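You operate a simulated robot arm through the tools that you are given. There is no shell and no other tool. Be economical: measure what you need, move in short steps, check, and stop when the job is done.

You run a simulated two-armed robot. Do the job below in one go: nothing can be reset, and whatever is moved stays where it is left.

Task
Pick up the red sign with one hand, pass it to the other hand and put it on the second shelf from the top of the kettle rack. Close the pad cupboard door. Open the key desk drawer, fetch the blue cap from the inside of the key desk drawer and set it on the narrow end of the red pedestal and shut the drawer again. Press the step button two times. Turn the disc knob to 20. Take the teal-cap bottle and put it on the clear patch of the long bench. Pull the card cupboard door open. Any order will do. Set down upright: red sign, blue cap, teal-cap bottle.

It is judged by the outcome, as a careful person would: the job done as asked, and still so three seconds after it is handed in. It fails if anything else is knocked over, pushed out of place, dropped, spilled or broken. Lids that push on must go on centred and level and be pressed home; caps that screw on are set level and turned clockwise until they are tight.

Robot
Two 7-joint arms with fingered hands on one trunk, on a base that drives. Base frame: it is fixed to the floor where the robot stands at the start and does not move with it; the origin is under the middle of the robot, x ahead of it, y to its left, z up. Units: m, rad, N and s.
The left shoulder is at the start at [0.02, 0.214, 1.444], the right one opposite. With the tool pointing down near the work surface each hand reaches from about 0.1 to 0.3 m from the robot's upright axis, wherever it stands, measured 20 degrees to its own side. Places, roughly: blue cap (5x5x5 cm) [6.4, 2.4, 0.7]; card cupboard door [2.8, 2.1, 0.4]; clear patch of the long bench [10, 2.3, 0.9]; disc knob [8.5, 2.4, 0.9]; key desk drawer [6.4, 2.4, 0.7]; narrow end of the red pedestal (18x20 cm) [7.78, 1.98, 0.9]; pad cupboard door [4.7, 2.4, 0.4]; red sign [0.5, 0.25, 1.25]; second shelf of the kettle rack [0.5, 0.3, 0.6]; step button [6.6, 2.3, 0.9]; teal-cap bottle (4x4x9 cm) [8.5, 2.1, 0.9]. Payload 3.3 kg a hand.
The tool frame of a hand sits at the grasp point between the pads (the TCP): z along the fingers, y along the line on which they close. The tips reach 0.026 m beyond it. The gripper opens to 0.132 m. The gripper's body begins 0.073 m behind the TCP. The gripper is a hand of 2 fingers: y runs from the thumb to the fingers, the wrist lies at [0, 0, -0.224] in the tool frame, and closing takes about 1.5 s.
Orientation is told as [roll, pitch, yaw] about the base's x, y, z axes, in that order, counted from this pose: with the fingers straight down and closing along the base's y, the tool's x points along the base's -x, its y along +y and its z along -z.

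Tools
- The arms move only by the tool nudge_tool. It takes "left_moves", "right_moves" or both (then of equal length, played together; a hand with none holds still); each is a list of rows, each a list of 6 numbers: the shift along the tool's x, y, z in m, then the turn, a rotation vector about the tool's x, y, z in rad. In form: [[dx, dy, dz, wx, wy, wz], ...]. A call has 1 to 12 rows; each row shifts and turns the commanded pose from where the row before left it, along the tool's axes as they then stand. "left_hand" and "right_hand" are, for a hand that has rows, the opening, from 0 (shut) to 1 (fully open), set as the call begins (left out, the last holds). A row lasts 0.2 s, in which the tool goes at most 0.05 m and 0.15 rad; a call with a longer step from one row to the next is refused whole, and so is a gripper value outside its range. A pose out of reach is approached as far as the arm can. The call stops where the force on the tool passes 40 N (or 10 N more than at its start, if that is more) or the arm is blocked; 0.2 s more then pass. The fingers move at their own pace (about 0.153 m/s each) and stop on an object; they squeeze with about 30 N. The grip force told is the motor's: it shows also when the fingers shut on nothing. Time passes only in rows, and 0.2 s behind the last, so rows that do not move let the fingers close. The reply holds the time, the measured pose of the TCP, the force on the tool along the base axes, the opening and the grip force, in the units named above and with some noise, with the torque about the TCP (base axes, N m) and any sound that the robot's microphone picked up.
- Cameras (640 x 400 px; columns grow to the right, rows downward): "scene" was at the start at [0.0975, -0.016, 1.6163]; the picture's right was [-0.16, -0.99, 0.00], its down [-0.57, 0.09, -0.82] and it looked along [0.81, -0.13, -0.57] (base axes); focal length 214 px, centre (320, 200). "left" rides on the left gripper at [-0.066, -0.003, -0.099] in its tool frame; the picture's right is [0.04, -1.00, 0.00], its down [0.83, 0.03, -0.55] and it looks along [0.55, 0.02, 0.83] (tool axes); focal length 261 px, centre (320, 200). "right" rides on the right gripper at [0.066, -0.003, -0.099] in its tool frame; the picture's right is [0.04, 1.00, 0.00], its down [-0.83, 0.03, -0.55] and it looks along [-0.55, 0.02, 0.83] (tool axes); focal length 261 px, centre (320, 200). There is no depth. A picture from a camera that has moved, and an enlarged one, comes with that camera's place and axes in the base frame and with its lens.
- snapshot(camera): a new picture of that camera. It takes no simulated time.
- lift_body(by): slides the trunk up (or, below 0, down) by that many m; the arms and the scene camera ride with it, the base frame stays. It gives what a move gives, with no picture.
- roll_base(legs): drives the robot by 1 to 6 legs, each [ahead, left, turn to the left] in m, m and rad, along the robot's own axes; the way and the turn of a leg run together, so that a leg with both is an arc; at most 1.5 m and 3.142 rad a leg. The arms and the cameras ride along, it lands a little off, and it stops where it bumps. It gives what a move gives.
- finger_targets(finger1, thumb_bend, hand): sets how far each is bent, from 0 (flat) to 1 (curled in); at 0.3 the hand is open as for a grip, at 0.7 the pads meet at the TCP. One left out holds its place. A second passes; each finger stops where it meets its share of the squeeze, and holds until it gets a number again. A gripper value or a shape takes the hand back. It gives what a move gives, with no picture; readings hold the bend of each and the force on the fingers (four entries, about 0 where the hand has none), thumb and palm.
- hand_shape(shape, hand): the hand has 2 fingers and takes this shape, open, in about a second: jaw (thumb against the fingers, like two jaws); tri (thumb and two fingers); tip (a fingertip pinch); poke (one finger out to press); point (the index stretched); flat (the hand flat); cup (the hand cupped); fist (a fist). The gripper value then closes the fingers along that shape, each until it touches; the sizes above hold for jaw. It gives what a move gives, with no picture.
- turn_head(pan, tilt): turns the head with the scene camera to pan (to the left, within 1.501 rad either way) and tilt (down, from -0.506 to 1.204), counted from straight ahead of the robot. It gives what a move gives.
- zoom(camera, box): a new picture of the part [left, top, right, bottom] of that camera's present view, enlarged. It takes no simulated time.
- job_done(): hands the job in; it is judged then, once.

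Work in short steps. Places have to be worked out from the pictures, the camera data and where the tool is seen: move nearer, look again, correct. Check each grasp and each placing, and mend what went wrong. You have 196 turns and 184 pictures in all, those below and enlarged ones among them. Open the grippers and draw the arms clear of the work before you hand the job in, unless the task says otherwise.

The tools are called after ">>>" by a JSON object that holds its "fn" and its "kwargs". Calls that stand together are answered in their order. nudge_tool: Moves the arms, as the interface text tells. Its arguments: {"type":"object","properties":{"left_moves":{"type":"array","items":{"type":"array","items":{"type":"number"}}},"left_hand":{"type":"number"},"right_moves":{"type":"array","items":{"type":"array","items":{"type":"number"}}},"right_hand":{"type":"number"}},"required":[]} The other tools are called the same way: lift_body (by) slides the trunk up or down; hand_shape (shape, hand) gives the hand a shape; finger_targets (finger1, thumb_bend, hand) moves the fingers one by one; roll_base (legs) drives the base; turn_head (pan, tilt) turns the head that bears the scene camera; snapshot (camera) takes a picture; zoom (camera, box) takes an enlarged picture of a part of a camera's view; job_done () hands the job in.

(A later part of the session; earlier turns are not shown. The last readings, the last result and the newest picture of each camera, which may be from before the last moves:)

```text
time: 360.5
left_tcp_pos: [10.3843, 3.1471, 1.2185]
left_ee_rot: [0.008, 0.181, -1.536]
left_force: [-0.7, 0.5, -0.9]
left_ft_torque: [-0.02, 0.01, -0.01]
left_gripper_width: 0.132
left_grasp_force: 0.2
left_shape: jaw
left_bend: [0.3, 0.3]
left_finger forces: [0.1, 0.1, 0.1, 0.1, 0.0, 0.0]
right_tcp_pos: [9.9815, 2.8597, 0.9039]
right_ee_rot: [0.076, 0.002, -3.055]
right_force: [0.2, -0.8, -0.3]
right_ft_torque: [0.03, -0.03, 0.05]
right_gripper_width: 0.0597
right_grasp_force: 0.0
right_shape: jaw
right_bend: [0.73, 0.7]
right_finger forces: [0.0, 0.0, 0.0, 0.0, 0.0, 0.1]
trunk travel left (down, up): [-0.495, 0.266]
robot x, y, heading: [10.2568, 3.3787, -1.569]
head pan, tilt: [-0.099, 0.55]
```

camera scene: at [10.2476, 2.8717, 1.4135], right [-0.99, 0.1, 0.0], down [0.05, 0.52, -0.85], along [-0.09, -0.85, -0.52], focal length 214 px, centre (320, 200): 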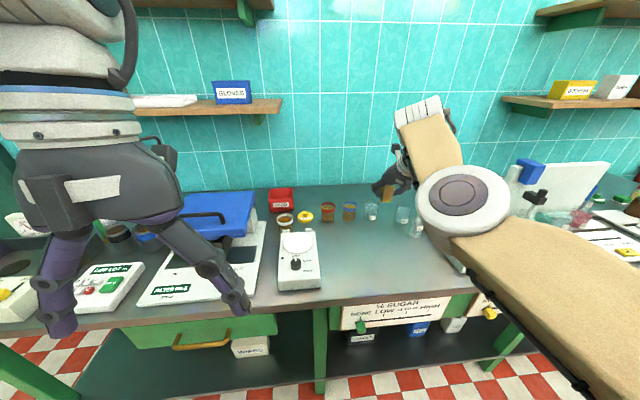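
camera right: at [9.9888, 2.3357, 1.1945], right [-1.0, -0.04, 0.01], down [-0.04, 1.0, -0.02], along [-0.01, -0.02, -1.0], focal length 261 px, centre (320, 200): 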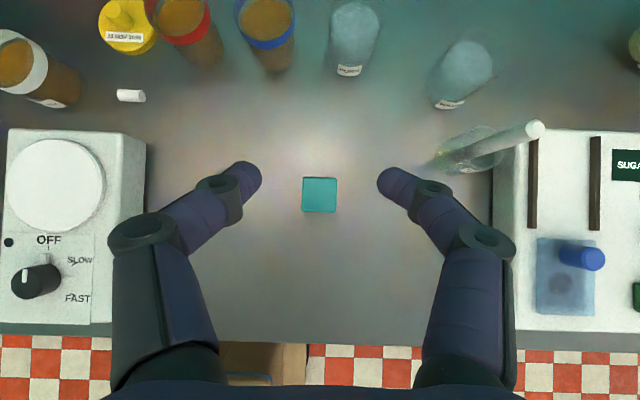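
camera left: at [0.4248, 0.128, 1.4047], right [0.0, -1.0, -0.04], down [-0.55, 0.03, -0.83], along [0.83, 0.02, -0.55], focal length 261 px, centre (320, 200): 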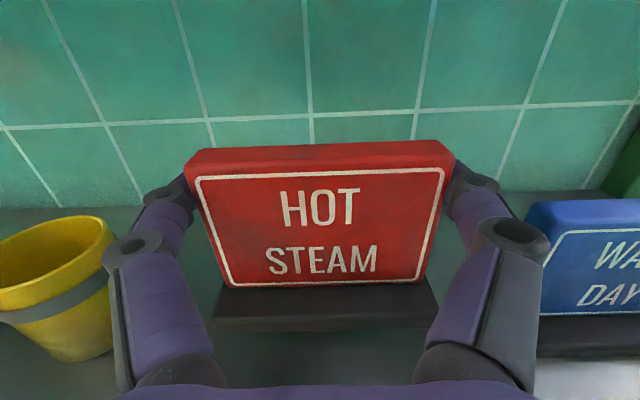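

Vertical and twistable. I twist further CCW (to leave room for a long CW turn), raise, and drive to the knob ≈(8.461, 2.403).

>>> {"fn": "nudge_tool", "kwargs": {"right_moves": [[0, 0, 0, 0, 0, -0.15], [0, 0, 0, 0, 0, -0.15], [0, 0, 0, 0, 0, -0.15], [0, 0, 0, 0, 0, -0.15], [0, 0, 0, 0, 0, -0.15], [0, 0, 0, 0, 0, -0.15], [0, 0, 0, 0, 0, -0.15], [0, 0, 0, 0, 0, -0.15], [0, 0, 0, 0, 0, -0.15], [0, 0, 0, 0, 0, -0.15], [0, 0, 0, 0, 0, -0.15]]}}

>>> {"fn": "lift_body", "kwargs": {"by": 0.18}}

>>> {"fn": "roll_base", "kwargs": {"legs": [[0, -0.8, 0], [0, -0.72, 0], [0.4, 0, 0]]}}

>>> {"fn": "snapshot", "kwargs": {"camera": "right"}}

>>> {"fn": "turn_head", "kwargs": {"pan": -0.35, "tilt": 0.75}}

>>> {"fn": "snapshot", "kwargs": {"camera": "scene"}}

```text
time: 362.9
left_tcp_pos: [10.3832, 3.1467, 1.2176]
left_ee_rot: [0.006, 0.179, -1.536]
left_force: [0.4, 0.3, 0.0]
left_ft_torque: [0.01, -0.02, -0.02]
left_gripper_width: 0.1319
left_grasp_force: 0.1
left_shape: jaw
left_bend: [0.3, 0.3]
left_finger forces: [0.0, 0.0, 0.0, 0.1, 0.0, 0.0]
right_tcp_pos: [9.9826, 2.8408, 0.8993]
right_ee_rot: [0.008, -0.073, -1.557]
right_force: [-0.4, 0.7, -0.6]
right_ft_torque: [0.0, -0.01, 0.02]
right_gripper_width: 0.0593
right_grasp_force: 0.1
right_shape: jaw
right_bend: [0.73, 0.7]
right_finger forces: [0.0, 0.1, 0.0, 0.1, 0.0, 0.0]
right hand out of reach, approached as far as the arm can: row 7, 8, 11
trunk travel left (down, up): [-0.495, 0.266]
robot x, y, heading: [10.2557, 3.3802, -1.571]
head pan, tilt: [-0.099, 0.55]
```

```text
time: 364.9
left_tcp_pos: [10.3837, 3.1459, 1.3981]
left_ee_rot: [0.007, 0.179, -1.537]
left_force: [0.0, -0.5, 0.0]
left_ft_torque: [-0.01, 0.0, -0.01]
left_gripper_width: 0.1321
left_grasp_force: 0.0
left_shape: jaw
left_bend: [0.3, 0.3]
left_finger forces: [0.1, 0.0, 0.0, 0.1, 0.0, 0.0]
right_tcp_pos: [9.9841, 2.8416, 1.0791]
right_ee_rot: [0.007, -0.074, -1.56]
right_force: [-0.3, 0.4, -0.1]
right_ft_torque: [0.0, -0.02, 0.0]
right_gripper_width: 0.0595
right_grasp_force: 0.0
right_shape: jaw
right_bend: [0.73, 0.7]
right_finger forces: [0.0, 0.0, 0.0, 0.0, 0.0, 0.0]
trunk travel left (down, up): [-0.675, 0.086]
robot x, y, heading: [10.2568, 3.3834, -1.573]
head pan, tilt: [-0.099, 0.55]
```

```text
time: 374.9
left_tcp_pos: [8.8548, 2.7514, 1.3976]
left_ee_rot: [0.006, 0.18, -1.541]
left_force: [0.0, -0.9, 0.0]
left_ft_torque: [-0.03, 0.0, 0.01]
left_gripper_width: 0.1321
left_grasp_force: 0.1
left_shape: jaw
left_bend: [0.3, 0.3]
left_finger forces: [0.1, 0.0, 0.0, 0.1, 0.0, 0.0]
right_tcp_pos: [8.452, 2.4474, 1.0793]
right_ee_rot: [0.009, -0.074, -1.564]
right_force: [-0.1, -0.3, -0.3]
right_ft_torque: [0.02, 0.02, -0.02]
right_gripper_width: 0.0594
right_grasp_force: 0.1
right_shape: jaw
right_bend: [0.73, 0.7]
right_finger forces: [0.0, 0.1, 0.0, 0.0, 0.0, 0.1]
trunk travel left (down, up): [-0.675, 0.086]
robot x, y, heading: [8.7282, 2.9849, -1.573]
head pan, tilt: [-0.099, 0.55]
```

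```text
42 pictures are left
camera right: at [8.4487, 2.52, 1.1738], right [1.0, 0.05, 0.01], down [0.03, -0.79, 0.61], along [0.03, -0.61, -0.79], focal length 261 px, centre (320, 200)
```

right: 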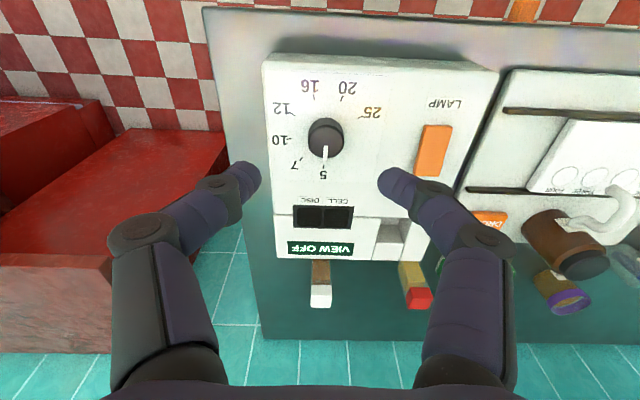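

```text
time: 375.6
left_tcp_pos: [8.8542, 2.7517, 1.3981]
left_ee_rot: [0.006, 0.18, -1.541]
left_force: [0.1, -0.7, -0.2]
left_ft_torque: [-0.02, 0.0, -0.01]
left_gripper_width: 0.1321
left_grasp_force: 0.0
left_shape: jaw
left_bend: [0.3, 0.3]
left_finger forces: [0.0, 0.0, 0.0, 0.1, 0.0, 0.1]
right_tcp_pos: [8.4515, 2.4488, 1.0806]
right_ee_rot: [0.009, -0.075, -1.566]
right_force: [-0.1, -0.4, -0.7]
right_ft_torque: [0.01, 0.04, 0.03]
right_gripper_width: 0.0596
right_grasp_force: 0.0
right_shape: jaw
right_bend: [0.73, 0.7]
right_finger forces: [0.0, 0.1, 0.0, 0.0, 0.1, 0.0]
trunk travel left (down, up): [-0.675, 0.086]
robot x, y, heading: [8.7284, 2.9815, -1.58]
head pan, tilt: [-0.351, 0.75]
```

```text
41 pictures are left
camera scene: at [8.6992, 2.8947, 1.5544], right [-0.94, 0.35, 0.0], down [0.24, 0.64, -0.73], along [-0.25, -0.69, -0.68], focal length 214 px, centre (320, 200)
```

scene: 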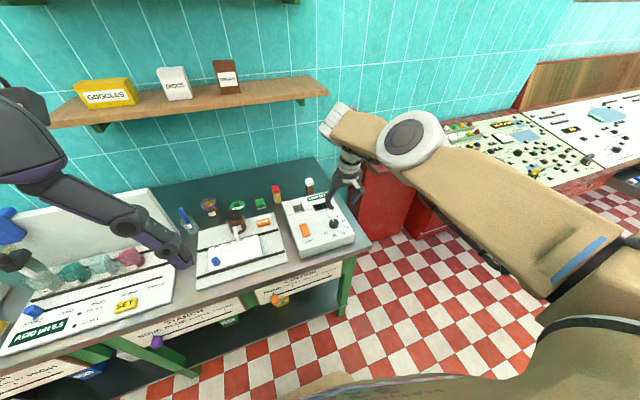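

Knob at (8.461, 2.408). I align and lower to ≈0.955 first.

>>> {"fn": "roll_base", "kwargs": {"legs": [[0.039, 0.009, 0]]}}

>>> {"fn": "lift_body", "kwargs": {"by": -0.12}}

>>> {"fn": "snapshot", "kwargs": {"camera": "right"}}

>>> {"fn": "zoom", "kwargs": {"camera": "scene", "box": [270, 150, 398, 230]}}

```text
time: 376.5
left_tcp_pos: [8.863, 2.7124, 1.3979]
left_ee_rot: [0.007, 0.182, -1.541]
left_force: [0.7, 0.3, 0.7]
left_ft_torque: [0.03, 0.04, 0.01]
left_gripper_width: 0.1318
left_grasp_force: 0.0
left_shape: jaw
left_bend: [0.3, 0.3]
left_finger forces: [0.0, 0.0, 0.1, 0.0, 0.1, 0.0]
right_tcp_pos: [8.4608, 2.4092, 1.0796]
right_ee_rot: [0.007, -0.073, -1.565]
right_force: [-0.4, -0.3, 0.5]
right_ft_torque: [0.01, -0.03, 0.01]
right_gripper_width: 0.0595
right_grasp_force: 0.1
right_shape: jaw
right_bend: [0.73, 0.7]
right_finger forces: [0.1, 0.0, 0.1, 0.0, 0.0, 0.0]
trunk travel left (down, up): [-0.675, 0.086]
robot x, y, heading: [8.7335, 2.9477, -1.576]
head pan, tilt: [-0.351, 0.75]
```

```text
time: 378.0
left_tcp_pos: [8.8631, 2.714, 1.2794]
left_ee_rot: [0.007, 0.181, -1.542]
left_force: [0.0, 0.1, 0.5]
left_ft_torque: [0.01, -0.01, -0.01]
left_gripper_width: 0.132
left_grasp_force: 0.0
left_shape: jaw
left_bend: [0.3, 0.3]
left_finger forces: [0.1, 0.0, 0.0, 0.0, 0.0, 0.0]
right_tcp_pos: [8.4619, 2.4096, 0.9604]
right_ee_rot: [0.01, -0.073, -1.566]
right_force: [0.2, 1.0, 0.4]
right_ft_torque: [0.01, -0.03, 0.0]
right_gripper_width: 0.0595
right_grasp_force: 0.1
right_shape: jaw
right_bend: [0.73, 0.7]
right_finger forces: [0.1, 0.0, 0.0, 0.0, 0.0, 0.1]
trunk travel left (down, up): [-0.555, 0.206]
robot x, y, heading: [8.7344, 2.9455, -1.579]
head pan, tilt: [-0.351, 0.75]
```

```text
40 pictures are left
camera right: at [8.4574, 2.4815, 1.0542], right [1.0, 0.05, 0.01], down [0.03, -0.79, 0.61], along [0.03, -0.61, -0.79], focal length 261 px, centre (320, 200)
```

right: 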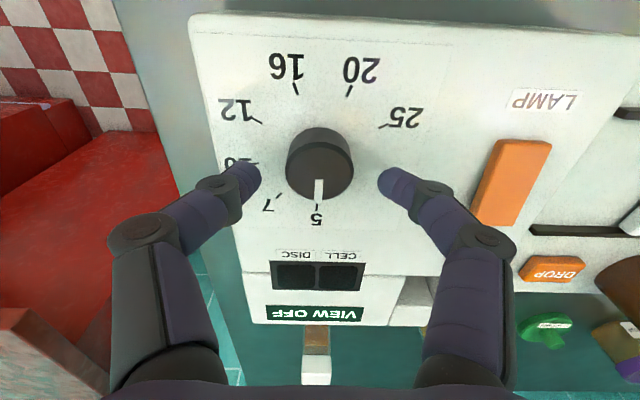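

```text
5.00 times, centred on (334, 190) of scene
camera zoom: at [8.7079, 2.8526, 1.4344], right [-0.94, 0.35, 0.0], down [0.24, 0.64, -0.73], along [-0.26, -0.69, -0.68], focal length 1072 px, centre (250, 250)
```

zoom: 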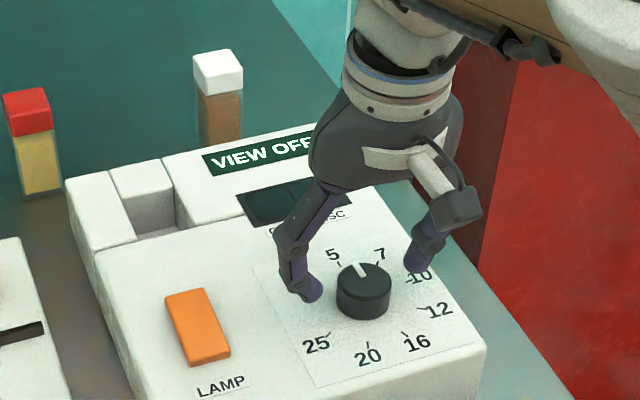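

Well centred. Lower 2.5 cm and close on the knob.

>>> {"fn": "lift_body", "kwargs": {"by": -0.025}}

>>> {"fn": "nudge_tool", "kwargs": {"right_moves": [[0, 0, 0, 0, 0, 0], [0, 0, 0, 0, 0, 0], [0, 0, 0, 0, 0, 0], [0, 0, 0, 0, 0, 0], [0, 0, 0, 0, 0, 0]], "right_hand": 0}}

>>> {"fn": "snapshot", "kwargs": {"camera": "right"}}

```text
time: 378.6
left_tcp_pos: [8.864, 2.7143, 1.2565]
left_ee_rot: [0.007, 0.179, -1.542]
left_force: [-0.2, -0.6, 0.5]
left_ft_torque: [0.03, 0.01, -0.01]
left_gripper_width: 0.1321
left_grasp_force: 0.1
left_shape: jaw
left_bend: [0.3, 0.3]
left_finger forces: [0.0, 0.0, 0.0, 0.1, 0.1, 0.1]
right_tcp_pos: [8.4609, 2.4059, 0.9443]
right_ee_rot: [0.005, -0.087, -1.57]
right_force: [1.1, 5.6, 22.7]
right_ft_torque: [0.21, 0.05, -0.06]
right_gripper_width: 0.0598
right_grasp_force: 0.1
right_shape: jaw
right_bend: [0.74, 0.7]
right_finger forces: [9.8, 0.0, 0.0, 0.0, 12.5, 0.1]
trunk travel left (down, up): [-0.533, 0.228]
robot x, y, heading: [8.7393, 2.9461, -1.577]
head pan, tilt: [-0.351, 0.75]
stopped: the force on the tool passed its limit at 43 N (the readings are from after the stop); the commanded pose is now the measured one
```

```text
time: 379.8
left_tcp_pos: [8.8637, 2.7131, 1.2563]
left_ee_rot: [0.007, 0.179, -1.542]
left_force: [0.2, 0.3, -0.2]
left_ft_torque: [0.01, -0.02, -0.01]
left_gripper_width: 0.1319
left_grasp_force: 0.0
left_shape: jaw
left_bend: [0.3, 0.3]
left_finger forces: [0.1, 0.0, 0.0, 0.0, 0.0, 0.1]
right_tcp_pos: [8.461, 2.4062, 0.9428]
right_ee_rot: [0.006, -0.086, -1.568]
right_force: [-1.4, -5.9, 20.7]
right_ft_torque: [-0.04, 0.49, 0.05]
right_gripper_width: 0.036
right_grasp_force: 30.3
right_shape: jaw
right_bend: [0.75, 0.72]
right_finger forces: [28.3, 0.0, 0.0, 0.1, 41.1, 0.0]
trunk travel left (down, up): [-0.533, 0.228]
robot x, y, heading: [8.7332, 2.9413, -1.576]
head pan, tilt: [-0.351, 0.75]
```

```text
38 pictures are left
camera right: at [8.4569, 2.48, 1.0367], right [1.0, 0.04, 0.0], down [0.03, -0.78, 0.62], along [0.03, -0.62, -0.78], focal length 261 px, centre (320, 200)
```

right: 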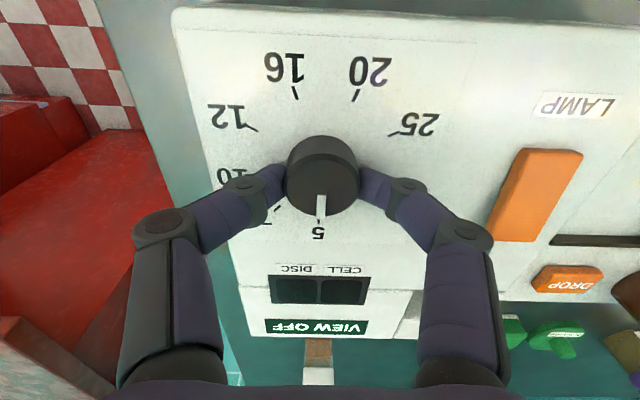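

Gripped. I relieve 3 mm and twist clockwise (+z tool) 1.5 rad.

>>> {"fn": "nudge_tool", "kwargs": {"right_moves": [[0, 0, -0.003, 0, 0, 0], [0, 0, 0, 0, 0, 0.15], [0, 0, 0, 0, 0, 0.15], [0, 0, 0, 0, 0, 0.15], [0, 0, 0, 0, 0, 0.15], [0, 0, 0, 0, 0, 0.15], [0, 0, 0, 0, 0, 0.15], [0, 0, 0, 0, 0, 0.15], [0, 0, 0, 0, 0, 0.15], [0, 0, 0, 0, 0, 0.15], [0, 0, 0, 0, 0, 0.15]]}}

>>> {"fn": "snapshot", "kwargs": {"camera": "right"}}

```text
time: 382.2
left_tcp_pos: [8.8606, 2.7152, 1.2569]
left_ee_rot: [0.009, 0.177, -1.543]
left_force: [0.7, 0.4, -0.1]
left_ft_torque: [0.01, -0.01, -0.02]
left_gripper_width: 0.1321
left_grasp_force: 0.1
left_shape: jaw
left_bend: [0.3, 0.3]
left_finger forces: [0.0, 0.0, 0.1, 0.0, 0.1, 0.0]
right_tcp_pos: [8.4574, 2.4083, 0.9455]
right_ee_rot: [0.083, 0.0, -3.073]
right_force: [-20.8, 12.5, 7.3]
right_ft_torque: [0.96, 0.47, 0.24]
right_gripper_width: 0.0331
right_grasp_force: 30.3
right_shape: jaw
right_bend: [0.74, 0.72]
right_finger forces: [23.5, 0.0, 0.1, 0.0, 57.6, 0.1]
trunk travel left (down, up): [-0.533, 0.228]
robot x, y, heading: [8.7333, 2.9418, -1.579]
head pan, tilt: [-0.351, 0.75]
```

```text
37 pictures are left
camera right: at [8.522, 2.4242, 1.0438], right [0.11, -0.99, 0.08], down [-0.83, -0.05, 0.55], along [-0.54, -0.13, -0.83], focal length 261 px, centre (320, 200)
```

right: 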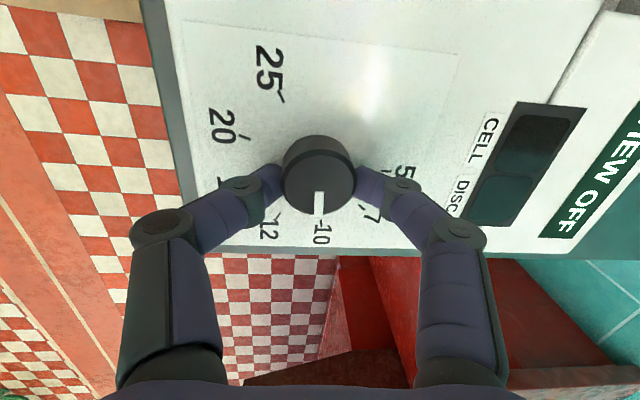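

The pointer is at 10. Continue clockwise 1.8 rad.

>>> {"fn": "nudge_tool", "kwargs": {"right_moves": [[0, 0, 0, 0, 0, 0.15], [0, 0, 0, 0, 0, 0.15], [0, 0, 0, 0, 0, 0.15], [0, 0, 0, 0, 0, 0.15], [0, 0, 0, 0, 0, 0.15], [0, 0, 0, 0, 0, 0.15], [0, 0, 0, 0, 0, 0.15], [0, 0, 0, 0, 0, 0.15], [0, 0, 0, 0, 0, 0.15], [0, 0, 0, 0, 0, 0.15], [0, 0, 0, 0, 0, 0.15], [0, 0, 0, 0, 0, 0]]}}

>>> {"fn": "snapshot", "kwargs": {"camera": "right"}}

```text
time: 384.8
left_tcp_pos: [8.8626, 2.7164, 1.2569]
left_ee_rot: [0.006, 0.177, -1.543]
left_force: [-0.5, -0.7, 0.2]
left_ft_torque: [-0.02, -0.01, 0.0]
left_gripper_width: 0.1319
left_grasp_force: 0.0
left_shape: jaw
left_bend: [0.3, 0.3]
left_finger forces: [0.0, 0.0, 0.0, 0.0, 0.0, 0.0]
right_tcp_pos: [8.4611, 2.4128, 0.9455]
right_ee_rot: [-0.007, 0.073, 1.56]
right_force: [-2.0, 38.6, -8.6]
right_ft_torque: [0.78, 0.19, -0.01]
right_gripper_width: 0.0314
right_grasp_force: 29.7
right_shape: jaw
right_bend: [0.74, 0.71]
right_finger forces: [30.3, 0.0, 0.0, 0.0, 28.0, 0.0]
trunk travel left (down, up): [-0.533, 0.228]
robot x, y, heading: [8.7408, 2.9486, -1.579]
head pan, tilt: [-0.351, 0.75]
```

```text
36 pictures are left
camera right: at [8.462, 2.3545, 1.0494], right [-1.0, -0.03, -0.01], down [-0.03, 0.87, 0.49], along [-0.01, 0.49, -0.87], focal length 261 px, centre (320, 200)
```

right: 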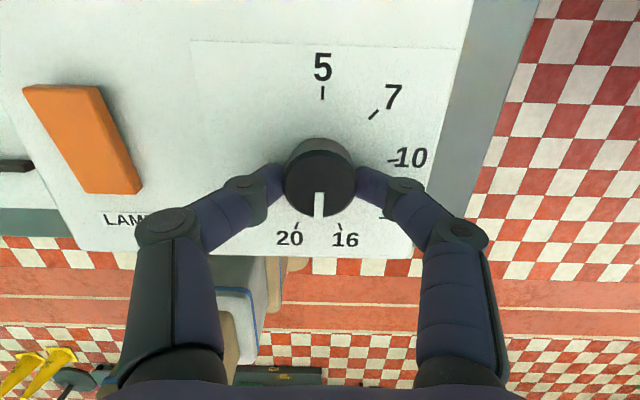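

Pointer is between 16 and 20; needs ≈0.47 rad more. I relax the side load and twist on.

>>> {"fn": "nudge_tool", "kwargs": {"right_moves": [[-0.006, 0, 0, 0, 0, 0.1], [0, 0, 0, 0, 0, 0.12], [0, 0, 0, 0, 0, 0.12], [0, 0, 0, 0, 0, 0.12], [0, 0, 0, 0, 0, 0]]}}

>>> {"fn": "snapshot", "kwargs": {"camera": "right"}}

```text
time: 386.0
left_tcp_pos: [8.863, 2.7156, 1.256]
left_ee_rot: [0.007, 0.177, -1.542]
left_force: [0.4, 0.3, 0.2]
left_ft_torque: [-0.01, -0.06, 0.04]
left_gripper_width: 0.132
left_grasp_force: 0.1
left_shape: jaw
left_bend: [0.3, 0.3]
left_finger forces: [0.1, 0.0, 0.0, 0.0, 0.0, 0.0]
right_tcp_pos: [8.4616, 2.4134, 0.9443]
right_ee_rot: [-0.042, 0.064, 1.103]
right_force: [9.3, 26.7, -9.8]
right_ft_torque: [0.61, 0.04, 0.02]
right_gripper_width: 0.0313
right_grasp_force: 30.4
right_shape: jaw
right_bend: [0.74, 0.71]
right_finger forces: [29.9, 0.0, 0.0, 0.1, 27.0, 0.0]
right hand out of reach, approached as far as the arm can: row 1
trunk travel left (down, up): [-0.533, 0.228]
robot x, y, heading: [8.7344, 2.9441, -1.574]
head pan, tilt: [-0.351, 0.75]
```

```text
35 pictures are left
camera right: at [8.4337, 2.3607, 1.0488], right [-0.91, 0.41, -0.04], down [0.34, 0.8, 0.5], along [0.23, 0.44, -0.87], focal length 261 px, centre (320, 200)
```

right: 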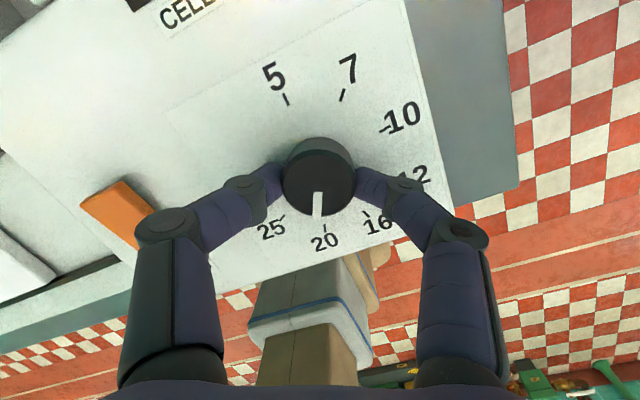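

Pointer is ≈5° past 20. I turn back 0.09 rad, then release and lift.

>>> {"fn": "nudge_tool", "kwargs": {"right_moves": [[0, 0, 0, 0, 0, -0.09], [0, 0, 0, 0, 0, 0], [0, 0, 0, 0, 0, 0]]}}

>>> {"fn": "nudge_tool", "kwargs": {"right_moves": [[0, 0, 0, 0, 0, 0], [0, 0, 0, 0, 0, 0], [0, 0, 0, 0, 0, 0]], "right_hand": 0.5}}

>>> {"fn": "lift_body", "kwargs": {"by": 0.12}}

>>> {"fn": "snapshot", "kwargs": {"camera": "right"}}

```text
time: 386.8
left_tcp_pos: [8.8636, 2.7156, 1.2566]
left_ee_rot: [0.006, 0.178, -1.544]
left_force: [0.3, 0.3, -0.2]
left_ft_torque: [-0.01, 0.03, 0.01]
left_gripper_width: 0.1318
left_grasp_force: 0.0
left_shape: jaw
left_bend: [0.3, 0.3]
left_finger forces: [0.1, 0.0, 0.0, 0.0, 0.0, 0.1]
right_tcp_pos: [8.4615, 2.4136, 0.9452]
right_ee_rot: [-0.034, 0.071, 1.194]
right_force: [10.8, 26.0, -10.5]
right_ft_torque: [0.56, -0.05, 0.04]
right_gripper_width: 0.0312
right_grasp_force: 30.2
right_shape: jaw
right_bend: [0.74, 0.71]
right_finger forces: [28.0, 0.0, 0.0, 0.0, 28.5, 0.1]
trunk travel left (down, up): [-0.533, 0.228]
robot x, y, heading: [8.74, 2.9491, -1.573]
head pan, tilt: [-0.351, 0.75]
```

```text
time: 387.6
left_tcp_pos: [8.8634, 2.7123, 1.2557]
left_ee_rot: [0.007, 0.183, -1.542]
left_force: [-0.7, 0.2, -0.6]
left_ft_torque: [-0.02, 0.01, 0.0]
left_gripper_width: 0.1321
left_grasp_force: 0.0
left_shape: jaw
left_bend: [0.3, 0.3]
left_finger forces: [0.1, 0.1, 0.0, 0.0, 0.0, 0.1]
right_tcp_pos: [8.4597, 2.4073, 0.9461]
right_ee_rot: [-0.034, 0.076, 1.193]
right_force: [-0.5, -1.3, 7.1]
right_ft_torque: [0.09, 0.23, 0.11]
right_gripper_width: 0.0649
right_grasp_force: 0.0
right_shape: jaw
right_bend: [0.74, 0.7]
right_finger forces: [7.0, 0.0, 0.0, 0.1, 0.0, 0.0]
trunk travel left (down, up): [-0.533, 0.228]
robot x, y, heading: [8.7357, 2.9423, -1.572]
head pan, tilt: [-0.351, 0.75]
```

```text
time: 389.1
left_tcp_pos: [8.8631, 2.7122, 1.3761]
left_ee_rot: [0.008, 0.181, -1.543]
left_force: [0.7, -0.7, -0.3]
left_ft_torque: [-0.01, -0.02, -0.01]
left_gripper_width: 0.1319
left_grasp_force: 0.1
left_shape: jaw
left_bend: [0.3, 0.3]
left_finger forces: [0.0, 0.0, 0.0, 0.0, 0.1, 0.0]
right_tcp_pos: [8.4599, 2.409, 1.0646]
right_ee_rot: [-0.036, 0.073, 1.195]
right_force: [-0.1, 0.1, -0.1]
right_ft_torque: [0.01, -0.01, -0.01]
right_gripper_width: 0.0661
right_grasp_force: 0.1
right_shape: jaw
right_bend: [0.73, 0.7]
right_finger forces: [0.1, 0.0, 0.1, 0.0, 0.1, 0.0]
trunk travel left (down, up): [-0.653, 0.108]
robot x, y, heading: [8.7401, 2.948, -1.575]
head pan, tilt: [-0.351, 0.75]
```

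```text
34 pictures are left
camera right: at [8.4383, 2.355, 1.1682], right [-0.94, 0.33, -0.03], down [0.27, 0.83, 0.49], along [0.19, 0.45, -0.87], focal length 261 px, centre (320, 200)
```

right: 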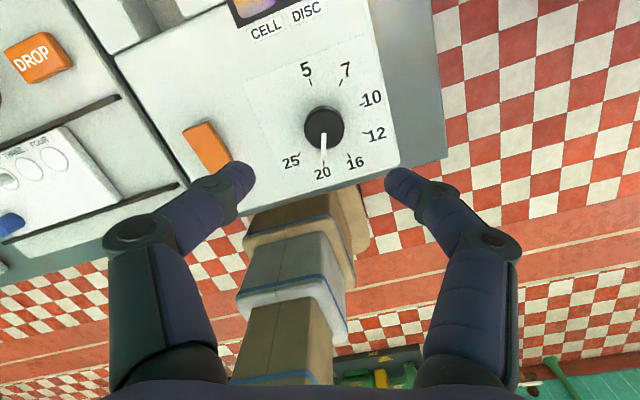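

>>> {"fn": "zoom", "kwargs": {"camera": "right", "box": [260, 60, 388, 190]}}

```text
3.08 times, centred on (324, 125) of right
camera zoom: at [8.4383, 2.355, 1.1682], right [-0.94, 0.33, -0.03], down [0.27, 0.83, 0.49], along [0.19, 0.45, -0.87], focal length 802 px, centre (308, 431)
```

zoom: 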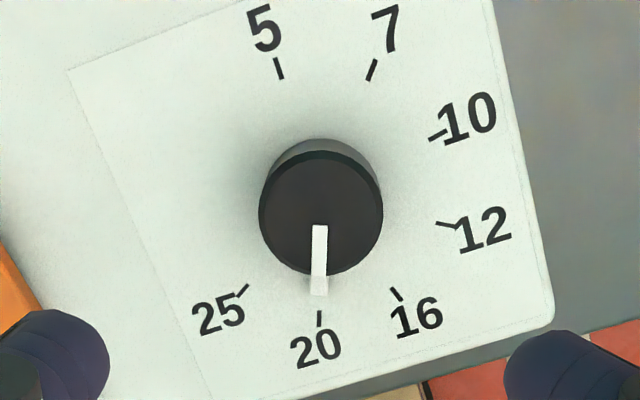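

The pointer is exactly on 20. Next: shut the drawer and press STEP. I back off and return the right hand to the 55° forward-down pose with closed fingers.

>>> {"fn": "roll_base", "kwargs": {"legs": [[-0.55, 0, 0]]}}

>>> {"fn": "nudge_tool", "kwargs": {"right_moves": [[0, 0, 0, 0, 0, -0.125], [0, 0, 0, 0, 0, -0.125], [0, 0, 0, 0, 0, -0.125], [0, 0, -0.03, 0, 0, 0], [0, 0, -0.03, 0, 0, 0], [0.03, 0, -0.03, 0, 0.1, 0], [0.035, 0, -0.02, 0, 0.1, 0], [0.035, 0, 0, 0, 0.1, 0], [0.035, 0, 0, 0, 0.1, 0], [0.035, 0, 0, 0, 0.1, 0], [0.03, 0, 0, 0, 0.1, 0]], "right_hand": 0}}

>>> {"fn": "roll_base", "kwargs": {"legs": [[0, -1.0, 0], [0, -0.95, 0]]}}

>>> {"fn": "turn_head", "kwargs": {"pan": -0.3, "tilt": 0.7}}

>>> {"fn": "snapshot", "kwargs": {"camera": "scene"}}

```text
time: 392.3
left_tcp_pos: [8.8675, 3.2581, 1.376]
left_ee_rot: [0.007, 0.182, -1.539]
left_force: [-0.9, 0.1, 0.4]
left_ft_torque: [-0.01, 0.01, 0.01]
left_gripper_width: 0.1316
left_grasp_force: 0.0
left_shape: jaw
left_bend: [0.3, 0.3]
left_finger forces: [0.0, 0.1, 0.1, 0.0, 0.0, 0.0]
right_tcp_pos: [8.4642, 2.9547, 1.0648]
right_ee_rot: [-0.036, 0.074, 1.198]
right_force: [-0.6, 0.8, 0.1]
right_ft_torque: [-0.03, 0.0, -0.02]
right_gripper_width: 0.0661
right_grasp_force: 0.0
right_shape: jaw
right_bend: [0.73, 0.7]
right_finger forces: [0.0, 0.1, 0.1, 0.0, 0.1, 0.0]
trunk travel left (down, up): [-0.653, 0.108]
robot x, y, heading: [8.7414, 3.4923, -1.571]
head pan, tilt: [-0.351, 0.75]
```

```text
time: 394.7
left_tcp_pos: [8.8657, 3.258, 1.3753]
left_ee_rot: [0.009, 0.181, -1.539]
left_force: [-0.2, 0.6, -0.8]
left_ft_torque: [0.0, 0.0, -0.01]
left_gripper_width: 0.132
left_grasp_force: 0.1
left_shape: jaw
left_bend: [0.3, 0.3]
left_finger forces: [0.0, 0.0, 0.0, 0.1, 0.0, 0.0]
right_tcp_pos: [8.4641, 2.7745, 1.1984]
right_ee_rot: [-0.009, 0.682, 1.572]
right_force: [-0.5, 0.5, 0.5]
right_ft_torque: [-0.01, 0.02, 0.03]
right_gripper_width: 0.0
right_grasp_force: 29.8
right_shape: jaw
right_bend: [0.63, 0.7]
right_finger forces: [0.0, 0.1, 0.0, 0.1, 0.0, 0.0]
right hand out of reach, approached as far as the arm can: row 4, 5
trunk travel left (down, up): [-0.653, 0.108]
robot x, y, heading: [8.7401, 3.4898, -1.572]
head pan, tilt: [-0.351, 0.75]
```

```text
time: 404.4
left_tcp_pos: [6.9259, 3.2628, 1.3756]
left_ee_rot: [0.006, 0.182, -1.539]
left_force: [-0.4, 0.4, -0.1]
left_ft_torque: [0.0, -0.02, 0.0]
left_gripper_width: 0.1318
left_grasp_force: 0.0
left_shape: jaw
left_bend: [0.3, 0.3]
left_finger forces: [0.1, 0.1, 0.0, 0.0, 0.0, 0.1]
right_tcp_pos: [6.5239, 2.7794, 1.1986]
right_ee_rot: [-0.009, 0.683, 1.568]
right_force: [0.0, 0.2, -0.1]
right_ft_torque: [-0.01, -0.01, 0.0]
right_gripper_width: 0.0
right_grasp_force: 29.8
right_shape: jaw
right_bend: [0.63, 0.7]
right_finger forces: [0.1, 0.1, 0.1, 0.0, 0.0, 0.0]
trunk travel left (down, up): [-0.653, 0.108]
robot x, y, heading: [6.7953, 3.4971, -1.578]
head pan, tilt: [-0.351, 0.75]
```

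```text
time: 405.0
left_tcp_pos: [6.9241, 3.2635, 1.3759]
left_ee_rot: [0.007, 0.18, -1.539]
left_force: [0.2, -0.4, 0.3]
left_ft_torque: [0.01, -0.01, 0.0]
left_gripper_width: 0.1318
left_grasp_force: 0.1
left_shape: jaw
left_bend: [0.3, 0.3]
left_finger forces: [0.0, 0.0, 0.0, 0.1, 0.0, 0.0]
right_tcp_pos: [6.5238, 2.7807, 1.1993]
right_ee_rot: [-0.009, 0.682, 1.569]
right_force: [-0.5, 0.5, 0.2]
right_ft_torque: [-0.01, 0.03, 0.02]
right_gripper_width: 0.0
right_grasp_force: 30.1
right_shape: jaw
right_bend: [0.63, 0.7]
right_finger forces: [0.0, 0.0, 0.1, 0.2, 0.0, 0.0]
trunk travel left (down, up): [-0.653, 0.108]
robot x, y, heading: [6.7976, 3.4977, -1.569]
head pan, tilt: [-0.3, 0.7]
```

```text
32 pictures are left
camera scene: at [6.7725, 3.4029, 1.5364], right [-0.95, 0.3, 0.0], down [0.19, 0.62, -0.76], along [-0.23, -0.73, -0.64], focal length 214 px, centre (320, 200)
```

scene: 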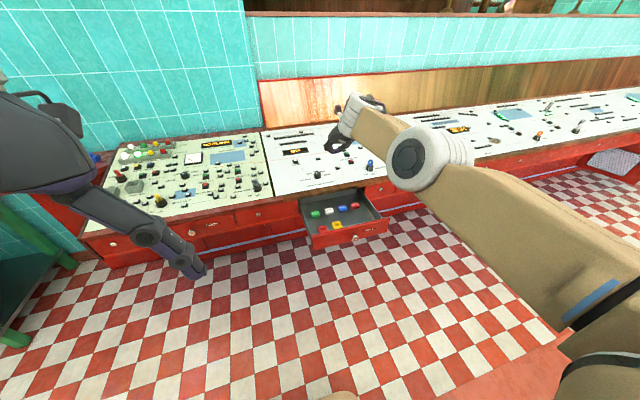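

I move in front of the drawer (x≈6.37), lower to its front's height and push it shut.

>>> {"fn": "roll_base", "kwargs": {"legs": [[-0.17, -0.154, 0]]}}

>>> {"fn": "lift_body", "kwargs": {"by": -0.4}}

>>> {"fn": "lift_body", "kwargs": {"by": -0.03}}

>>> {"fn": "snapshot", "kwargs": {"camera": "scene"}}

```text
time: 406.7
left_tcp_pos: [6.7697, 3.4346, 1.3756]
left_ee_rot: [0.007, 0.182, -1.541]
left_force: [0.3, 0.5, 0.5]
left_ft_torque: [0.02, -0.03, 0.01]
left_gripper_width: 0.1318
left_grasp_force: 0.0
left_shape: jaw
left_bend: [0.3, 0.3]
left_finger forces: [0.0, 0.1, 0.0, 0.0, 0.0, 0.0]
right_tcp_pos: [6.3687, 2.9501, 1.1991]
right_ee_rot: [-0.01, 0.682, 1.568]
right_force: [-0.1, 1.0, 0.4]
right_ft_torque: [-0.02, -0.01, 0.0]
right_gripper_width: 0.0
right_grasp_force: 30.3
right_shape: jaw
right_bend: [0.63, 0.7]
right_finger forces: [0.0, 0.1, 0.1, 0.0, 0.1, 0.0]
trunk travel left (down, up): [-0.653, 0.108]
robot x, y, heading: [6.6414, 3.6658, -1.573]
head pan, tilt: [-0.3, 0.7]
```

```text
time: 410.6
left_tcp_pos: [6.7713, 3.4341, 0.9762]
left_ee_rot: [0.007, 0.182, -1.54]
left_force: [0.0, -0.4, 0.1]
left_ft_torque: [0.02, -0.01, -0.02]
left_gripper_width: 0.132
left_grasp_force: 0.0
left_shape: jaw
left_bend: [0.3, 0.3]
left_finger forces: [0.0, 0.1, 0.0, 0.1, 0.0, 0.0]
right_tcp_pos: [6.3685, 2.9502, 0.7995]
right_ee_rot: [-0.009, 0.683, 1.568]
right_force: [-0.2, 0.1, 0.3]
right_ft_torque: [-0.02, -0.02, 0.0]
right_gripper_width: 0.0001
right_grasp_force: 30.2
right_shape: jaw
right_bend: [0.63, 0.7]
right_finger forces: [0.0, 0.1, 0.0, 0.1, 0.0, 0.1]
trunk travel left (down, up): [-0.253, 0.508]
robot x, y, heading: [6.6452, 3.6642, -1.576]
head pan, tilt: [-0.3, 0.7]
```

```text
time: 411.3
left_tcp_pos: [6.7708, 3.434, 0.9462]
left_ee_rot: [0.008, 0.181, -1.541]
left_force: [0.5, 0.2, 1.0]
left_ft_torque: [0.01, -0.02, -0.01]
left_gripper_width: 0.1321
left_grasp_force: 0.0
left_shape: jaw
left_bend: [0.3, 0.3]
left_finger forces: [0.0, 0.0, 0.0, 0.1, 0.1, 0.1]
right_tcp_pos: [6.368, 2.951, 0.7688]
right_ee_rot: [-0.007, 0.684, 1.571]
right_force: [-0.4, -0.2, -0.1]
right_ft_torque: [0.01, -0.02, -0.01]
right_gripper_width: 0.0001
right_grasp_force: 30.1
right_shape: jaw
right_bend: [0.63, 0.7]
right_finger forces: [0.1, 0.0, 0.0, 0.0, 0.1, 0.1]
trunk travel left (down, up): [-0.223, 0.538]
robot x, y, heading: [6.6434, 3.6664, -1.573]
head pan, tilt: [-0.3, 0.7]
```

```text
31 pictures are left
camera scene: at [6.6185, 3.5208, 1.1034], right [-0.95, 0.3, 0.0], down [0.19, 0.61, -0.77], along [-0.23, -0.73, -0.64], focal length 214 px, centre (320, 200)
```

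scene: 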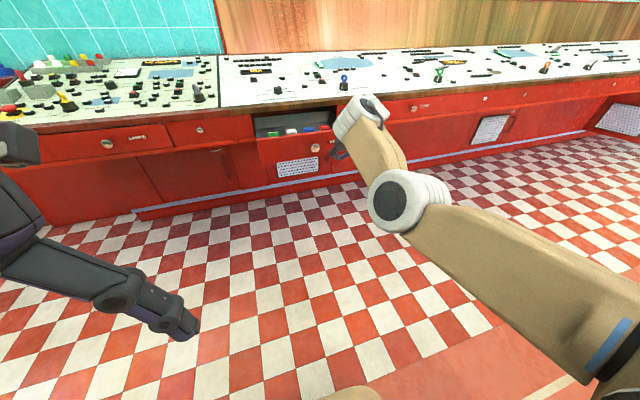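

The fingers face the drawer front beside the knob. Push forward.

>>> {"fn": "roll_base", "kwargs": {"legs": [[0.36, 0, 0]]}}

>>> {"fn": "roll_base", "kwargs": {"legs": [[0.05, 0, 0]]}}

>>> {"fn": "snapshot", "kwargs": {"camera": "scene"}}

```text
time: 413.6
left_tcp_pos: [6.7695, 3.0737, 0.9451]
left_ee_rot: [0.008, 0.182, -1.537]
left_force: [1.3, -0.3, 0.0]
left_ft_torque: [0.02, -0.01, 0.01]
left_gripper_width: 0.1319
left_grasp_force: 0.0
left_shape: jaw
left_bend: [0.3, 0.3]
left_finger forces: [0.1, 0.0, 0.1, 0.0, 0.1, 0.0]
right_tcp_pos: [6.37, 2.5897, 0.7681]
right_ee_rot: [-0.008, 0.679, 1.57]
right_force: [1.1, -0.4, -0.2]
right_ft_torque: [-0.01, 0.0, -0.01]
right_gripper_width: 0.0
right_grasp_force: 29.9
right_shape: jaw
right_bend: [0.64, 0.7]
right_finger forces: [0.1, 0.1, 0.1, 0.0, 0.0, 0.0]
trunk travel left (down, up): [-0.223, 0.538]
robot x, y, heading: [6.6426, 3.3048, -1.577]
head pan, tilt: [-0.3, 0.7]
```

```text
time: 414.6
left_tcp_pos: [6.7698, 3.029, 0.9455]
left_ee_rot: [0.003, 0.183, -1.538]
left_force: [0.7, 0.8, -0.3]
left_ft_torque: [0.03, -0.02, 0.03]
left_gripper_width: 0.1321
left_grasp_force: 0.0
left_shape: jaw
left_bend: [0.3, 0.3]
left_finger forces: [0.1, 0.1, 0.0, 0.0, 0.1, 0.1]
right_tcp_pos: [6.3697, 2.547, 0.7664]
right_ee_rot: [-0.019, 0.671, 1.563]
right_force: [-0.2, 0.1, 0.4]
right_ft_torque: [0.01, 0.0, -0.03]
right_gripper_width: 0.0
right_grasp_force: 29.8
right_shape: jaw
right_bend: [0.66, 0.7]
right_finger forces: [0.1, 0.1, 0.0, 0.0, 0.0, 0.1]
trunk travel left (down, up): [-0.223, 0.538]
robot x, y, heading: [6.647, 3.2617, -1.574]
head pan, tilt: [-0.3, 0.7]
stopped in leg 1: the force on the tool passed its limit at 68 N (the readings are from after the stop); the commanded pose is now the measured one
```

```text
30 pictures are left
camera scene: at [6.6178, 3.116, 1.1033], right [-0.95, 0.3, 0.0], down [0.19, 0.62, -0.76], along [-0.23, -0.73, -0.64], focal length 214 px, centre (320, 200)
```

scene: 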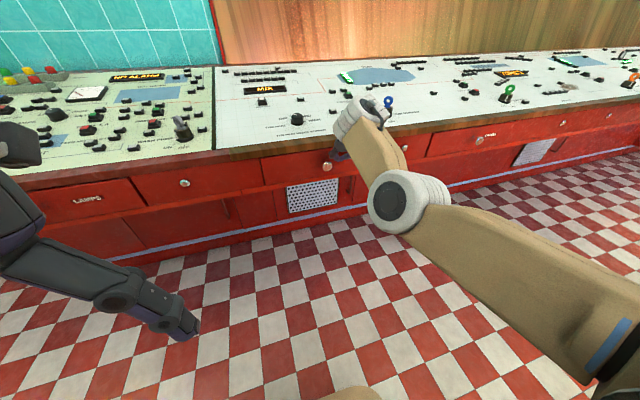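

The drawer is shut. I back off a little, raise, and zoom to find the STEP button near the "MIX" display.

>>> {"fn": "roll_base", "kwargs": {"legs": [[-0.12, 0, 0]]}}

>>> {"fn": "lift_body", "kwargs": {"by": 0.3}}

>>> {"fn": "zoom", "kwargs": {"camera": "scene", "box": [200, 130, 360, 230]}}

```text
time: 415.9
left_tcp_pos: [6.7703, 3.1507, 0.9456]
left_ee_rot: [0.007, 0.182, -1.539]
left_force: [0.0, -0.4, -0.3]
left_ft_torque: [0.0, 0.0, 0.03]
left_gripper_width: 0.132
left_grasp_force: 0.0
left_shape: jaw
left_bend: [0.3, 0.3]
left_finger forces: [0.0, 0.0, 0.0, 0.1, 0.0, 0.1]
right_tcp_pos: [6.3697, 2.6686, 0.7664]
right_ee_rot: [-0.018, 0.672, 1.562]
right_force: [0.2, -0.9, -0.2]
right_ft_torque: [0.03, 0.0, -0.03]
right_gripper_width: 0.0
right_grasp_force: 30.1
right_shape: jaw
right_bend: [0.66, 0.7]
right_finger forces: [0.0, 0.0, 0.0, 0.0, 0.0, 0.1]
trunk travel left (down, up): [-0.223, 0.538]
robot x, y, heading: [6.6425, 3.3825, -1.573]
head pan, tilt: [-0.3, 0.7]
```

```text
time: 418.9
left_tcp_pos: [6.7707, 3.15, 1.246]
left_ee_rot: [0.007, 0.182, -1.539]
left_force: [-0.2, 1.1, 0.6]
left_ft_torque: [0.04, 0.03, 0.0]
left_gripper_width: 0.132
left_grasp_force: 0.0
left_shape: jaw
left_bend: [0.3, 0.3]
left_finger forces: [0.0, 0.0, 0.0, 0.0, 0.1, 0.0]
right_tcp_pos: [6.3703, 2.6682, 1.0644]
right_ee_rot: [-0.019, 0.67, 1.563]
right_force: [0.1, 0.4, 1.1]
right_ft_torque: [0.0, 0.03, -0.01]
right_gripper_width: 0.0
right_grasp_force: 30.1
right_shape: jaw
right_bend: [0.66, 0.7]
right_finger forces: [0.1, 0.1, 0.0, 0.0, 0.1, 0.1]
trunk travel left (down, up): [-0.523, 0.238]
robot x, y, heading: [6.6426, 3.3829, -1.568]
head pan, tilt: [-0.3, 0.7]
```

```text
4.00 times, centred on (280, 180) of scene
camera zoom: at [6.6181, 3.2846, 1.4063], right [-0.95, 0.3, 0.0], down [0.19, 0.62, -0.76], along [-0.23, -0.73, -0.64], focal length 858 px, centre (480, 280)
```

zoom: 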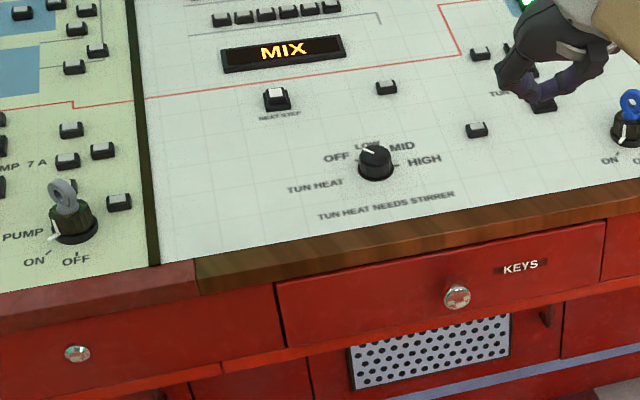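

The "NEXT STEP" button is just below the MIX display. I bring the closed fingers above it for a precise look.

>>> {"fn": "roll_base", "kwargs": {"legs": [[0, 0.195, 0], [0.36, 0, 0]]}}

>>> {"fn": "snapshot", "kwargs": {"camera": "right"}}

```text
time: 422.4
left_tcp_pos: [6.9643, 2.7837, 1.245]
left_ee_rot: [0.008, 0.183, -1.54]
left_force: [0.5, -0.6, 0.4]
left_ft_torque: [0.02, 0.02, 0.01]
left_gripper_width: 0.1321
left_grasp_force: 0.0
left_shape: jaw
left_bend: [0.3, 0.3]
left_finger forces: [0.0, 0.0, 0.1, 0.0, 0.0, 0.0]
right_tcp_pos: [6.5619, 2.304, 1.0659]
right_ee_rot: [-0.02, 0.671, 1.559]
right_force: [0.4, 0.3, 1.1]
right_ft_torque: [0.0, 0.01, -0.01]
right_gripper_width: 0.0
right_grasp_force: 30.0
right_shape: jaw
right_bend: [0.66, 0.7]
right_finger forces: [0.1, 0.1, 0.0, 0.0, 0.0, 0.1]
trunk travel left (down, up): [-0.523, 0.238]
robot x, y, heading: [6.8362, 3.0157, -1.578]
head pan, tilt: [-0.3, 0.7]
```

```text
28 pictures are left
camera right: at [6.5633, 2.3134, 1.1841], right [-1.0, -0.03, 0.01], down [-0.03, 1.0, -0.08], along [-0.01, -0.08, -1.0], focal length 261 px, centre (320, 200)
```

right: 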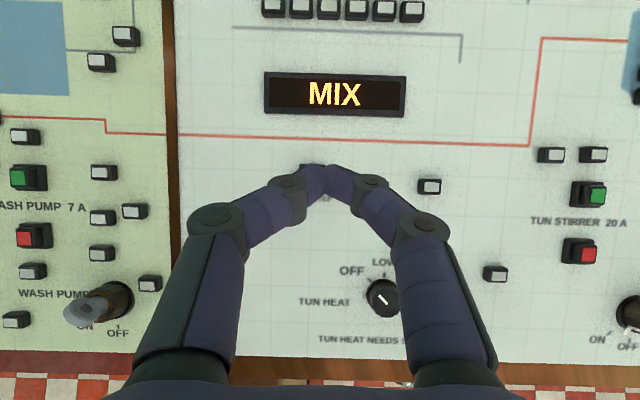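

The button is hidden under the fingertips; I back 0.07 m to see it.

>>> {"fn": "roll_base", "kwargs": {"legs": [[-0.07, 0, 0]]}}

>>> {"fn": "snapshot", "kwargs": {"camera": "right"}}

```text
time: 423.4
left_tcp_pos: [6.9635, 2.8573, 1.2457]
left_ee_rot: [0.006, 0.18, -1.541]
left_force: [0.1, 0.2, -1.1]
left_ft_torque: [-0.02, 0.0, 0.02]
left_gripper_width: 0.1321
left_grasp_force: 0.2
left_shape: jaw
left_bend: [0.3, 0.3]
left_finger forces: [0.0, 0.0, 0.0, 0.1, 0.1, 0.0]
right_tcp_pos: [6.5624, 2.3754, 1.0678]
right_ee_rot: [-0.019, 0.671, 1.56]
right_force: [-0.2, 0.1, 0.0]
right_ft_torque: [0.0, 0.0, 0.0]
right_gripper_width: 0.0001
right_grasp_force: 30.5
right_shape: jaw
right_bend: [0.66, 0.7]
right_finger forces: [0.0, 0.0, 0.0, 0.0, 0.1, 0.0]
trunk travel left (down, up): [-0.523, 0.238]
robot x, y, heading: [6.834, 3.0864, -1.576]
head pan, tilt: [-0.3, 0.7]
```

```text
27 pictures are left
camera right: at [6.5636, 2.3861, 1.1858], right [-1.0, -0.03, 0.01], down [-0.03, 1.0, -0.09], along [-0.01, -0.09, -1.0], focal length 261 px, centre (320, 200)
```

right: 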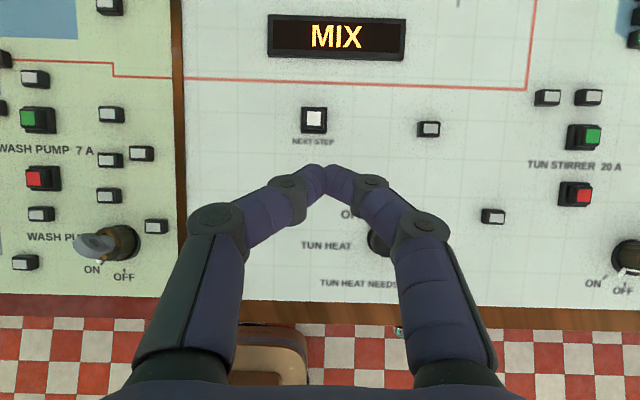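

Button triangulated at (6.570, 2.261, 0.882). I position the fingertips above it and lower to just over it.

>>> {"fn": "roll_base", "kwargs": {"legs": [[0.0975, 0.008, 0]]}}

>>> {"fn": "lift_body", "kwargs": {"by": -0.15}}

>>> {"fn": "zoom", "kwargs": {"camera": "scene", "box": [230, 100, 390, 200]}}

```text
time: 424.5
left_tcp_pos: [6.9725, 2.7561, 1.2452]
left_ee_rot: [0.007, 0.184, -1.541]
left_force: [0.4, -0.4, -0.4]
left_ft_torque: [0.04, 0.01, -0.01]
left_gripper_width: 0.1321
left_grasp_force: 0.0
left_shape: jaw
left_bend: [0.3, 0.3]
left_finger forces: [0.0, 0.0, 0.1, 0.0, 0.1, 0.0]
right_tcp_pos: [6.5696, 2.276, 1.0648]
right_ee_rot: [-0.019, 0.671, 1.557]
right_force: [-0.1, 0.8, -0.9]
right_ft_torque: [0.02, 0.01, 0.01]
right_gripper_width: 0.0
right_grasp_force: 30.3
right_shape: jaw
right_bend: [0.66, 0.7]
right_finger forces: [0.0, 0.0, 0.0, 0.0, 0.1, 0.1]
trunk travel left (down, up): [-0.523, 0.238]
robot x, y, heading: [6.8419, 2.9943, -1.578]
head pan, tilt: [-0.3, 0.7]
```

```text
time: 426.3
left_tcp_pos: [6.9706, 2.7575, 1.0958]
left_ee_rot: [0.006, 0.18, -1.542]
left_force: [-0.1, 0.5, 0.1]
left_ft_torque: [0.02, 0.02, -0.02]
left_gripper_width: 0.1319
left_grasp_force: 0.0
left_shape: jaw
left_bend: [0.3, 0.3]
left_finger forces: [0.1, 0.0, 0.0, 0.0, 0.1, 0.0]
right_tcp_pos: [6.5698, 2.2764, 0.9161]
right_ee_rot: [-0.02, 0.672, 1.559]
right_force: [-0.1, 0.4, -1.2]
right_ft_torque: [0.01, -0.02, 0.0]
right_gripper_width: 0.0
right_grasp_force: 30.6
right_shape: jaw
right_bend: [0.66, 0.7]
right_finger forces: [0.0, 0.1, 0.0, 0.0, 0.0, 0.1]
trunk travel left (down, up): [-0.373, 0.388]
robot x, y, heading: [6.8453, 2.994, -1.573]
head pan, tilt: [-0.3, 0.7]
```

```text
4.00 times, centred on (310, 150) of scene
camera zoom: at [6.8195, 2.8773, 1.2557], right [-0.95, 0.3, 0.0], down [0.19, 0.61, -0.76], along [-0.23, -0.73, -0.64], focal length 858 px, centre (360, 400)
```

zoom: 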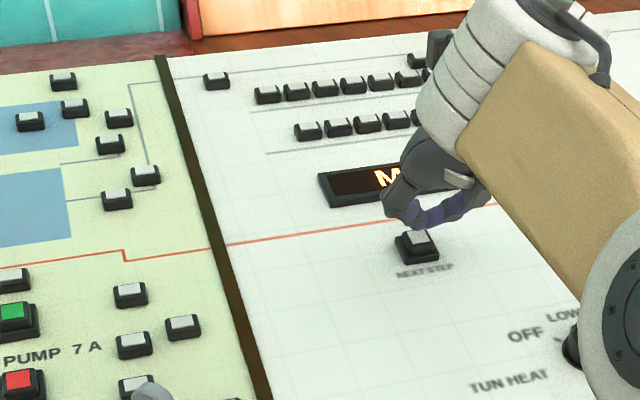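

The tips are right above the NEXT STEP button. Press down with small rows.

>>> {"fn": "nudge_tool", "kwargs": {"right_moves": [[-0.0025, 0, 0.0031, 0, 0, 0], [-0.0025, 0, 0.0031, 0, 0, 0], [-0.0025, 0, 0.0031, 0, 0, 0], [-0.0025, 0, 0.0031, 0, 0, 0], [-0.0025, 0, 0.0031, 0, 0, 0]]}}

>>> {"fn": "zoom", "kwargs": {"camera": "scene", "box": [230, 100, 390, 200]}}

```text
time: 427.5
left_tcp_pos: [6.972, 2.7593, 1.0955]
left_ee_rot: [0.005, 0.178, -1.541]
left_force: [0.8, -0.2, 0.5]
left_ft_torque: [0.02, -0.01, -0.05]
left_gripper_width: 0.132
left_grasp_force: 0.0
left_shape: jaw
left_bend: [0.3, 0.3]
left_finger forces: [0.1, 0.0, 0.1, 0.0, 0.0, 0.1]
right_tcp_pos: [6.5703, 2.2773, 0.9031]
right_ee_rot: [-0.015, 0.683, 1.559]
right_force: [0.3, -2.2, 22.5]
right_ft_torque: [-0.39, 0.01, 0.05]
right_gripper_width: 0.0
right_grasp_force: 29.9
right_shape: jaw
right_bend: [0.67, 0.7]
right_finger forces: [0.1, 0.0, 0.0, 0.1, 0.0, 0.1]
trunk travel left (down, up): [-0.373, 0.388]
robot x, y, heading: [6.8451, 2.9862, -1.579]
head pan, tilt: [-0.3, 0.7]
heard: click
```

```text
4.00 times, centred on (310, 150) of scene
camera zoom: at [6.8203, 2.8796, 1.2562], right [-0.95, 0.3, 0.0], down [0.19, 0.61, -0.77], along [-0.23, -0.73, -0.64], focal length 858 px, centre (360, 400)
```

zoom: 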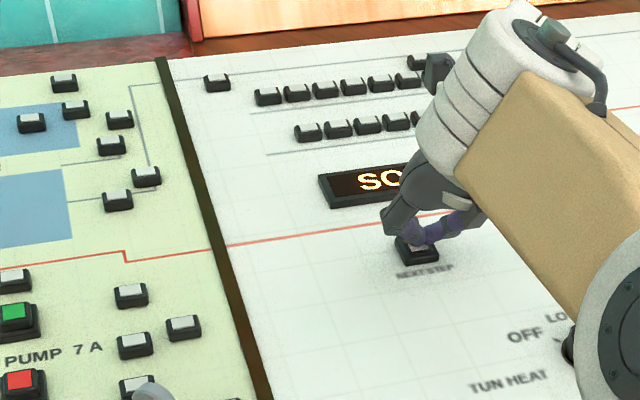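

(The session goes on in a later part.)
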